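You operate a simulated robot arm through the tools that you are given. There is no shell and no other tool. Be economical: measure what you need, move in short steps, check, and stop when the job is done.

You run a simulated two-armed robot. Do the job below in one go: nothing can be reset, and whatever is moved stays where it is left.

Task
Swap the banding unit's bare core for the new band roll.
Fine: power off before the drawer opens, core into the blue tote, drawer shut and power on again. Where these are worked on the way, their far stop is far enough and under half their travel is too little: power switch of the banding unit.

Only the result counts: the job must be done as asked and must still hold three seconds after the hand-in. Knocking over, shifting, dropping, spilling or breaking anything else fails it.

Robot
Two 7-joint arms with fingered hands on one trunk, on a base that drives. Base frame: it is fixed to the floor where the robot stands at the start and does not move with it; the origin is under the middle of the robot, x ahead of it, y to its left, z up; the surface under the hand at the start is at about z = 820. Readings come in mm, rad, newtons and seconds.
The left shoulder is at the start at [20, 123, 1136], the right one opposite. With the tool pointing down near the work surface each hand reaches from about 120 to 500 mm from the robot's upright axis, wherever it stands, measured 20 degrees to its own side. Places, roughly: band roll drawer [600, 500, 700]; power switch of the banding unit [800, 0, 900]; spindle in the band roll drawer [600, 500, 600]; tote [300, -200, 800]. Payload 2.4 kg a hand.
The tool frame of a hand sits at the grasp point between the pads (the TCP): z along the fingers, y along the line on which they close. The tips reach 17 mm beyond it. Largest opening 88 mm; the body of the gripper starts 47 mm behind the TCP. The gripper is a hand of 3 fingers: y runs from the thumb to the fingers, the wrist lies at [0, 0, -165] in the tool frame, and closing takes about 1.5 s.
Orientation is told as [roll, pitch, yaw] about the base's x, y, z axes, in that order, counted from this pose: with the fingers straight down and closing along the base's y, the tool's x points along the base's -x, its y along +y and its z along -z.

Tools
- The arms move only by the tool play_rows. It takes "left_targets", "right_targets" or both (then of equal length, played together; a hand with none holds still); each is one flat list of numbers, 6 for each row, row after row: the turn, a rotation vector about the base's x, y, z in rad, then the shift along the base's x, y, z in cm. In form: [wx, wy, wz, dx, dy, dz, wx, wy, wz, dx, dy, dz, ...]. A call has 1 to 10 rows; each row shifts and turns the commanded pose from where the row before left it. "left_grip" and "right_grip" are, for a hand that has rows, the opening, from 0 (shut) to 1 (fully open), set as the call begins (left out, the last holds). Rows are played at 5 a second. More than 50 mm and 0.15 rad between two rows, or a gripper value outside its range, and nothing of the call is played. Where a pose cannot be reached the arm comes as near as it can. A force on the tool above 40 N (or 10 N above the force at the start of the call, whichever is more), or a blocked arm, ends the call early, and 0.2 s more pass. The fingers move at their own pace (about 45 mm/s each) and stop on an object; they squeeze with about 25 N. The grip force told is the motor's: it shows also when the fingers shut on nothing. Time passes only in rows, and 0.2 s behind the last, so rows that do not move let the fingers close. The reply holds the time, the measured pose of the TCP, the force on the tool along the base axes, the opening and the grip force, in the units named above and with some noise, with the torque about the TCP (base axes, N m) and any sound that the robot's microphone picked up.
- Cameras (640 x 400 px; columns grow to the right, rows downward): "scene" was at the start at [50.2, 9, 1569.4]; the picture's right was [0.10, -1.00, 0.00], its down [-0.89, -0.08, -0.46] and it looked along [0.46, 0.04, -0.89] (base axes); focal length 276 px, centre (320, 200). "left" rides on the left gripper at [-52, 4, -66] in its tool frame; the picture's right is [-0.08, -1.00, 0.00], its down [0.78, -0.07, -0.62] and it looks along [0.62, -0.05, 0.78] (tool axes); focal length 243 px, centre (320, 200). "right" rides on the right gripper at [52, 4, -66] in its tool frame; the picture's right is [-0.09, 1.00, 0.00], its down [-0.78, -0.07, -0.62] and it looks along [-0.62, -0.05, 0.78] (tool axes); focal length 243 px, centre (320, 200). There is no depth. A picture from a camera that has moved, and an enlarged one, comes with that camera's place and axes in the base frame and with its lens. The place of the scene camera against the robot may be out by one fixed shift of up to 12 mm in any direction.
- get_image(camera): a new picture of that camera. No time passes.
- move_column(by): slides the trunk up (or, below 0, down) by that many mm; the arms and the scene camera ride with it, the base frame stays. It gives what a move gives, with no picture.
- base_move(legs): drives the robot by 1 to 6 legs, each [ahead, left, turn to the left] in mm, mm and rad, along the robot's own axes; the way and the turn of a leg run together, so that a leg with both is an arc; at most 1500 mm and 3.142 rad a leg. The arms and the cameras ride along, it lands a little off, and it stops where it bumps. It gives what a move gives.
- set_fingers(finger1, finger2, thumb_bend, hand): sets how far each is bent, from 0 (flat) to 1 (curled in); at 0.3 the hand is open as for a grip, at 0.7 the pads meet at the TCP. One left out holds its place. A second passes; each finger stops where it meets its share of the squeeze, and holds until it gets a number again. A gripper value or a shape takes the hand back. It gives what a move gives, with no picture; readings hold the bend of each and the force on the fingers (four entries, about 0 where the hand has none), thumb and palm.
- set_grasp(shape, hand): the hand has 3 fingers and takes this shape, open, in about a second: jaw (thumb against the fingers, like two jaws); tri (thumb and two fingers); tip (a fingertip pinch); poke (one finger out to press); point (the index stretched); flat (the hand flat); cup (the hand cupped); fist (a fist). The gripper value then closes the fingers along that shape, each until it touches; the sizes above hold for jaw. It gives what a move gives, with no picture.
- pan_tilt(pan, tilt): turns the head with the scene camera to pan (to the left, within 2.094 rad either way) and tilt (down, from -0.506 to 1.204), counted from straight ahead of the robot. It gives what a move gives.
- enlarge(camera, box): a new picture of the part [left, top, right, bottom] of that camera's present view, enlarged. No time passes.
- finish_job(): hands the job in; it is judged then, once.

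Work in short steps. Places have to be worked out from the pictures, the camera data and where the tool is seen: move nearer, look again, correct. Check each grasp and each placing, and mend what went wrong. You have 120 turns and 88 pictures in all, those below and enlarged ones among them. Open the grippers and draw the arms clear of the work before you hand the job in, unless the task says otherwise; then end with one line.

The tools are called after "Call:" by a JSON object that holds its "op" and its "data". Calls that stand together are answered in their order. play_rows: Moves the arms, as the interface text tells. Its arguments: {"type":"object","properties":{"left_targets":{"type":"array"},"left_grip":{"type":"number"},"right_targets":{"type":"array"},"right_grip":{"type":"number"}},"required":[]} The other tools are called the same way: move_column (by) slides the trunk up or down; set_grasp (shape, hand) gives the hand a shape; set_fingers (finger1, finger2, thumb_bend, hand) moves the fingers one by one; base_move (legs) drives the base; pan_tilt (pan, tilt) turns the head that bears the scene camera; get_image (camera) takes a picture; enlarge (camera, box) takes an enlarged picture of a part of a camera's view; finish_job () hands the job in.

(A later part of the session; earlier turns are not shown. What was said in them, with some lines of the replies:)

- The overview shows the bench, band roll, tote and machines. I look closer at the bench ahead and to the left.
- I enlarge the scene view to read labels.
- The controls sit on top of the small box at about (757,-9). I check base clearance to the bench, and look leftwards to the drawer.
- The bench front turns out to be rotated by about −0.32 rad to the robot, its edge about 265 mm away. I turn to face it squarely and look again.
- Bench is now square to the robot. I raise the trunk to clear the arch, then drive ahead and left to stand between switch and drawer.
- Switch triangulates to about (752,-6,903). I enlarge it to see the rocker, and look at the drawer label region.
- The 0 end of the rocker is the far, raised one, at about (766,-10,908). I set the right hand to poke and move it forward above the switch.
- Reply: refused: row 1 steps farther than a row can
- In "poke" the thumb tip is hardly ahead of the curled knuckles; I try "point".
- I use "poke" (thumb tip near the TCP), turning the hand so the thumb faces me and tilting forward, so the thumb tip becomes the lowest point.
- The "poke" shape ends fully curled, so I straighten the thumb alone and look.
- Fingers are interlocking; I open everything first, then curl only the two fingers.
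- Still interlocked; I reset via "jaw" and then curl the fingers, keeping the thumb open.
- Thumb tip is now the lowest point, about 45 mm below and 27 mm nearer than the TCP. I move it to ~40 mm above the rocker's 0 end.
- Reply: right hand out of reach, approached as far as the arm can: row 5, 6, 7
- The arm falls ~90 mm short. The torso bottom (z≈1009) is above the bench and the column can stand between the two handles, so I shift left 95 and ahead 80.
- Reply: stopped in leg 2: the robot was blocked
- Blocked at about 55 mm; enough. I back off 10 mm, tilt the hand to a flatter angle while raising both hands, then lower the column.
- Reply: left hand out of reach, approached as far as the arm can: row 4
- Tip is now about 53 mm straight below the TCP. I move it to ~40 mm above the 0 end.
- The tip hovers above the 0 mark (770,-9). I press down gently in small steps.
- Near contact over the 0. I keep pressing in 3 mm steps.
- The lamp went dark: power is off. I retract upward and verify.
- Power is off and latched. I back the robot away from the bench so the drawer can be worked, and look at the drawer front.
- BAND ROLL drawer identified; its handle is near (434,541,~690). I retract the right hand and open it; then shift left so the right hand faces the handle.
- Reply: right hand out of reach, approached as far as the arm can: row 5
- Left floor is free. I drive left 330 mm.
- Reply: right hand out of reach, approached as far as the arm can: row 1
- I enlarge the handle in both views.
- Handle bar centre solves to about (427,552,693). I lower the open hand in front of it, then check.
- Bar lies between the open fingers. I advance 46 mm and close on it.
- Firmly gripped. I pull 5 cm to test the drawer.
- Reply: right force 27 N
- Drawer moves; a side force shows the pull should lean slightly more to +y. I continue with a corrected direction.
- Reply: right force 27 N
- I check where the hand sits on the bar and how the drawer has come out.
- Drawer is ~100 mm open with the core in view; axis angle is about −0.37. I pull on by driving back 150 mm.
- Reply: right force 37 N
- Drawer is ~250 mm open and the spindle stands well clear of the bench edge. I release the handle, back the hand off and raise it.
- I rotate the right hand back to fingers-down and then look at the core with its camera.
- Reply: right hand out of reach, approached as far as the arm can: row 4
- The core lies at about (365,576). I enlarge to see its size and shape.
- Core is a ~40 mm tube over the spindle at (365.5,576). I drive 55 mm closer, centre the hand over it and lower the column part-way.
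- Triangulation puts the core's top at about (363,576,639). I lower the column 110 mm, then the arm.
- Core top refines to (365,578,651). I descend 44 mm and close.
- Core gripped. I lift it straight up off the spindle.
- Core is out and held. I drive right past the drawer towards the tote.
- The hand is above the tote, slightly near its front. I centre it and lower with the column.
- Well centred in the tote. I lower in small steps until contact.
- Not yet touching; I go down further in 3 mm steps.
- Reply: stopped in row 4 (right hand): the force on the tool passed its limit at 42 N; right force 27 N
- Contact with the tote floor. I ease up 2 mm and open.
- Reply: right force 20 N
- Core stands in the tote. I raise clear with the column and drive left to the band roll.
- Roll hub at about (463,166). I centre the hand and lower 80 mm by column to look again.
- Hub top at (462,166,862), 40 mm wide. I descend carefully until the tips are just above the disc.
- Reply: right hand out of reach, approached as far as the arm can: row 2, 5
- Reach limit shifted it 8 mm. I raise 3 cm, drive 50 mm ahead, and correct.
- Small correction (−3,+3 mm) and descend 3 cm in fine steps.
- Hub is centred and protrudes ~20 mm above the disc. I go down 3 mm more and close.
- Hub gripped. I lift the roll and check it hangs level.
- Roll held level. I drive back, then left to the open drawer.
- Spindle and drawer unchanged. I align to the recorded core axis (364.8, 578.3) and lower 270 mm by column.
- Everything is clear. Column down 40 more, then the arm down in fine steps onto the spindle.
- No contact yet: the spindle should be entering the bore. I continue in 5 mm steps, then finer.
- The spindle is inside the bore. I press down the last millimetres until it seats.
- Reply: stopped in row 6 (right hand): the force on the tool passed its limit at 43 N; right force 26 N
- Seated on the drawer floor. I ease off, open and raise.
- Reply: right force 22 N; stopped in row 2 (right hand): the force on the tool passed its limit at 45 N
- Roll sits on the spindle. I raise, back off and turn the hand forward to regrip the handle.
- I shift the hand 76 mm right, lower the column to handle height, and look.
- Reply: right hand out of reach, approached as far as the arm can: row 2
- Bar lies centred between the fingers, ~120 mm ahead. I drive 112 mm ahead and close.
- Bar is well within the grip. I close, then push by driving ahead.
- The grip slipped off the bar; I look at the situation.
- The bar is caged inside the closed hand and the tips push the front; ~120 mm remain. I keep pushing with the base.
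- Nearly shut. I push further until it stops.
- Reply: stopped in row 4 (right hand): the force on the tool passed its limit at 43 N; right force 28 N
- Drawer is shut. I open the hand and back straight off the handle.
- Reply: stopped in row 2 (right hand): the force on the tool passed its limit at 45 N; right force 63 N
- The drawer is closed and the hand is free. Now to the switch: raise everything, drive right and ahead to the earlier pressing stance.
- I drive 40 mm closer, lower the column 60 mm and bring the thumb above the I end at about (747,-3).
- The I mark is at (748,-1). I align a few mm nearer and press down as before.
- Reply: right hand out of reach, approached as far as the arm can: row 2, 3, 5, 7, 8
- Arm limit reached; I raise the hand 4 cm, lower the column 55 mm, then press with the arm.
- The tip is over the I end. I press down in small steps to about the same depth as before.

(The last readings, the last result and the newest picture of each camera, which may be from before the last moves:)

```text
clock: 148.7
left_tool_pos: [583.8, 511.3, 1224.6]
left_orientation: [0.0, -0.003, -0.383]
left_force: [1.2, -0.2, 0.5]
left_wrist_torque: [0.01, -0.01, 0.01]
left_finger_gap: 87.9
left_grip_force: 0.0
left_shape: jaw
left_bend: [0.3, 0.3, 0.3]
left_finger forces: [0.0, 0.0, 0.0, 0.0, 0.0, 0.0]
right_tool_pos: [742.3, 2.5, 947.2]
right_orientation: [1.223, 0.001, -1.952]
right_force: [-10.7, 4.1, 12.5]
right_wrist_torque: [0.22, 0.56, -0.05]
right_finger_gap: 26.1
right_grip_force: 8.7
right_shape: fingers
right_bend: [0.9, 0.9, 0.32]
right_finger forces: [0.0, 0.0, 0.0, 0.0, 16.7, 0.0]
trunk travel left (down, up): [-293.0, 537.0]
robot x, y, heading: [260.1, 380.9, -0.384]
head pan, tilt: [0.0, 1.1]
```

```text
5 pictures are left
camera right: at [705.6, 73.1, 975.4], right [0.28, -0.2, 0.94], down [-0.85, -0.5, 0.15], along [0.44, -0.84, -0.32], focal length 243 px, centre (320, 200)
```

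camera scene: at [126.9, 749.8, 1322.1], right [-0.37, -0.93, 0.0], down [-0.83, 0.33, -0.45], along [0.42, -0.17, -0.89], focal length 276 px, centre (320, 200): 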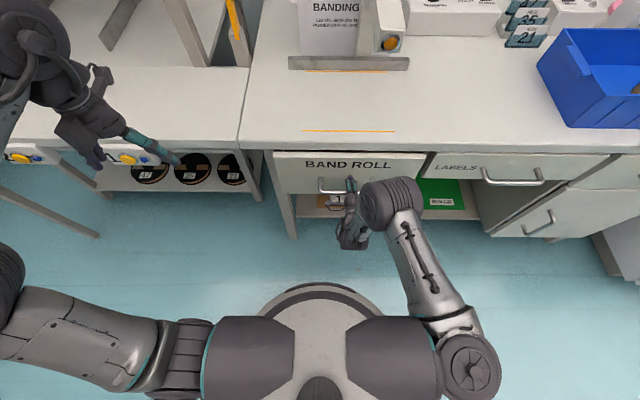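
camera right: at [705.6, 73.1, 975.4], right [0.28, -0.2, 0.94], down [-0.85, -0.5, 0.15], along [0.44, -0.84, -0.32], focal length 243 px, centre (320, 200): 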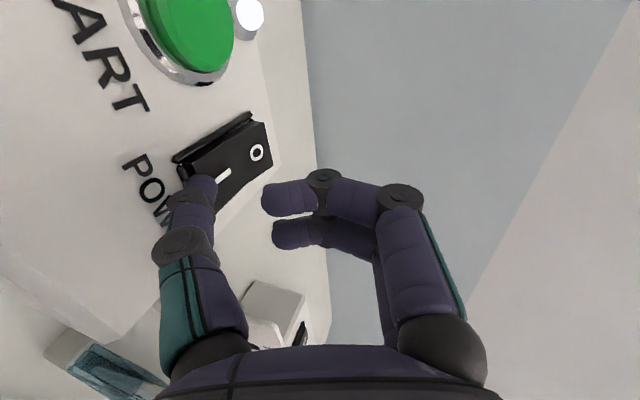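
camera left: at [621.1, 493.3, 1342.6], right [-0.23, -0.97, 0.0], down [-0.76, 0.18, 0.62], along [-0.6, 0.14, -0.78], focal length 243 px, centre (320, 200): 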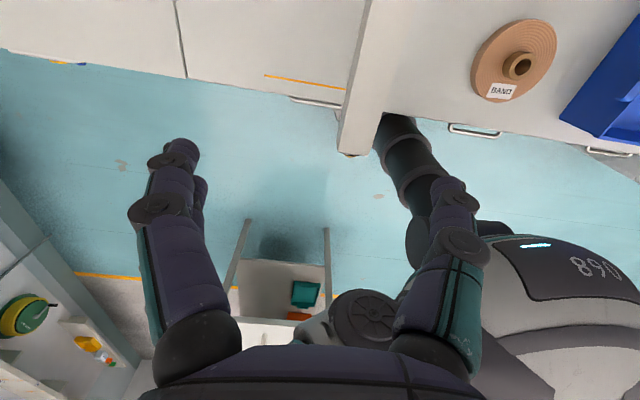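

Lamp is lit: power is on. I retract upward and away from the bench.

Call:
{"op": "play_rows", "data": {"right_targets": [0, 0, 0, 0, 0, 2, 0, 0, 0, 0, 0, 3, 0, 0, 0, 0, 0, 4, 0, 0, 0, -2, 1, 2]}}

Call:
{"op": "enlarge", "data": {"camera": "right", "box": [0, 0, 220, 200]}}

Call:
{"op": "base_move", "data": {"legs": [[-380, 0, 0]]}}

Call:
{"op": "set_grasp", "data": {"hand": "right", "shape": "jaw"}}

Call:
{"op": "pan_tilt", "data": {"pan": 0.0, "tilt": 0.85}}

Call:
{"op": "get_image", "data": {"camera": "scene"}}

```text
clock: 149.7
left_tool_pos: [585.4, 509.6, 1223.2]
left_orientation: [0.0, -0.002, -0.381]
left_force: [-0.2, -0.4, 1.3]
left_wrist_torque: [0.01, 0.0, 0.0]
left_finger_gap: 87.9
left_grip_force: 0.0
left_shape: jaw
left_bend: [0.3, 0.3, 0.3]
left_finger forces: [0.0, 0.1, 0.0, 0.1, 0.0, 0.0]
right_tool_pos: [725.5, 11.6, 1056.3]
right_orientation: [1.218, -0.002, -1.951]
right_force: [-0.6, 0.8, -0.6]
right_wrist_torque: [0.0, -0.01, 0.02]
right_finger_gap: 28.4
right_grip_force: 0.0
right_shape: fingers
right_bend: [0.9, 0.9, 0.3]
right_finger forces: [0.0, 0.0, 0.1, 0.1, 0.0, 0.0]
trunk travel left (down, up): [-293.0, 537.0]
robot x, y, heading: [259.9, 380.4, -0.38]
head pan, tilt: [0.0, 1.1]
```

```text
2.00 times, centred on (110, 100) of right
camera zoom: at [687.9, 82.5, 1083.5], right [0.29, -0.21, 0.94], down [-0.85, -0.5, 0.15], along [0.44, -0.84, -0.32], focal length 485 px, centre (740, 400)
```

zoom: 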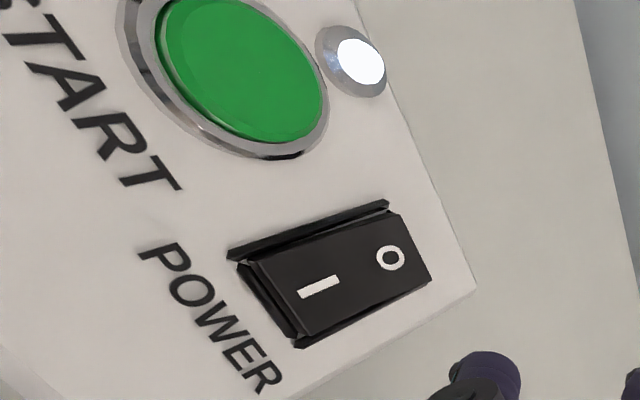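

```text
clock: 152.1
left_tool_pos: [225.1, 655.5, 1223.1]
left_orientation: [0.001, -0.001, -0.386]
left_force: [-0.2, 0.2, 0.2]
left_wrist_torque: [-0.02, 0.04, 0.01]
left_finger_gap: 87.7
left_grip_force: 0.2
left_shape: jaw
left_bend: [0.3, 0.3, 0.3]
left_finger forces: [0.0, 0.0, 0.0, 0.0, 0.1, 0.1]
right_tool_pos: [361.5, 156.4, 1055.5]
right_orientation: [1.221, -0.001, -1.955]
right_force: [0.1, -0.2, 0.0]
right_wrist_torque: [0.03, 0.02, 0.02]
right_finger_gap: 28.5
right_grip_force: 0.0
right_shape: fingers
right_bend: [0.9, 0.9, 0.3]
right_finger forces: [0.1, 0.0, 0.0, 0.1, 0.0, 0.0]
trunk travel left (down, up): [-293.0, 537.0]
robot x, y, heading: [-101.5, 529.5, -0.389]
head pan, tilt: [0.0, 1.1]
```

```text
clock: 153.0
left_tool_pos: [225.0, 653.8, 1223.2]
left_orientation: [0.002, -0.003, -0.385]
left_force: [0.2, 0.7, -0.5]
left_wrist_torque: [-0.03, 0.02, -0.01]
left_finger_gap: 87.8
left_grip_force: 0.0
left_shape: jaw
left_bend: [0.3, 0.3, 0.3]
left_finger forces: [0.0, 0.0, 0.0, 0.0, 0.0, 0.0]
right_tool_pos: [362.1, 155.8, 1055.3]
right_orientation: [1.219, -0.002, -1.953]
right_force: [-0.4, -0.7, -0.2]
right_wrist_torque: [-0.02, 0.01, 0.0]
right_finger_gap: 87.8
right_grip_force: 0.0
right_shape: jaw
right_bend: [0.3, 0.3, 0.3]
right_finger forces: [0.0, 0.1, 0.0, 0.0, 0.0, 0.1]
trunk travel left (down, up): [-293.0, 537.0]
robot x, y, heading: [-102.9, 527.3, -0.387]
head pan, tilt: [0.0, 1.1]
```

```text
clock: 153.8
left_tool_pos: [224.6, 655.7, 1223.9]
left_orientation: [0.0, -0.001, -0.387]
left_force: [0.2, 0.0, 0.3]
left_wrist_torque: [0.01, -0.02, 0.05]
left_finger_gap: 88.1
left_grip_force: 0.0
left_shape: jaw
left_bend: [0.3, 0.3, 0.3]
left_finger forces: [0.0, 0.0, 0.0, 0.0, 0.1, 0.1]
right_tool_pos: [360.9, 155.5, 1055.0]
right_orientation: [1.221, -0.002, -1.955]
right_force: [0.0, 1.2, 0.2]
right_wrist_torque: [0.0, -0.01, 0.0]
right_finger_gap: 88.0
right_grip_force: 0.0
right_shape: jaw
right_bend: [0.3, 0.3, 0.3]
right_finger forces: [0.0, 0.1, 0.1, 0.1, 0.0, 0.0]
trunk travel left (down, up): [-293.0, 537.0]
robot x, y, heading: [-100.5, 525.6, -0.388]
head pan, tilt: [0.0, 0.85]
```

```text
3 pictures are left
camera scene: at [-42.0, 506.9, 1529.8], right [-0.38, -0.93, 0.0], down [-0.7, 0.28, -0.66], along [0.61, -0.25, -0.75], focal length 276 px, centre (320, 200)
```

scene: 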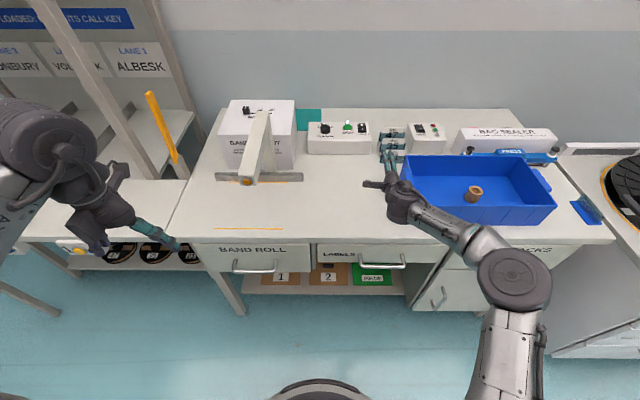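

Power on confirmed, core in the tote. I check once that the drawer is flush.

Call:
{"op": "enlarge", "data": {"camera": "scene", "box": [190, 210, 430, 330]}}

```text
2.67 times, centred on (310, 270) of scene
camera zoom: at [-42.0, 506.9, 1529.8], right [-0.38, -0.93, 0.0], down [-0.7, 0.28, -0.66], along [0.61, -0.25, -0.75], focal length 736 px, centre (347, 13)
```

zoom: 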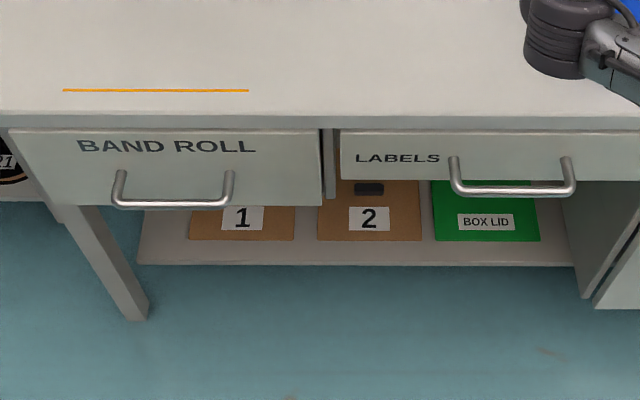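

Both drawers are flush. I back the arms clear of the bench and hand in.

Call:
{"op": "base_move", "data": {"legs": [[-180, 0, 0]]}}

Call:
{"op": "finish_job", "data": {}}

```text
clock: 155.3
left_tool_pos: [59.4, 723.2, 1223.0]
left_orientation: [0.001, -0.001, -0.387]
left_force: [0.2, -0.1, 1.1]
left_wrist_torque: [0.02, 0.0, 0.03]
left_finger_gap: 88.0
left_grip_force: 0.0
left_shape: jaw
left_bend: [0.3, 0.3, 0.3]
left_finger forces: [0.1, 0.0, 0.0, 0.0, 0.1, 0.0]
right_tool_pos: [195.4, 224.0, 1054.9]
right_orientation: [1.22, -0.001, -1.956]
right_force: [-0.3, -0.5, 0.1]
right_wrist_torque: [0.01, 0.02, 0.02]
right_finger_gap: 87.9
right_grip_force: 0.0
right_shape: jaw
right_bend: [0.3, 0.3, 0.3]
right_finger forces: [0.0, 0.0, 0.0, 0.1, 0.0, 0.0]
trunk travel left (down, up): [-293.0, 537.0]
robot x, y, heading: [-269.2, 591.1, -0.388]
head pan, tilt: [0.0, 0.85]
```

```text
The job is handed in.
```

The bare core is in the blue tote and the new band roll is on the spindle; the power was off before the drawer opened, the drawer is shut again, and the power is back on with its lamp lit.
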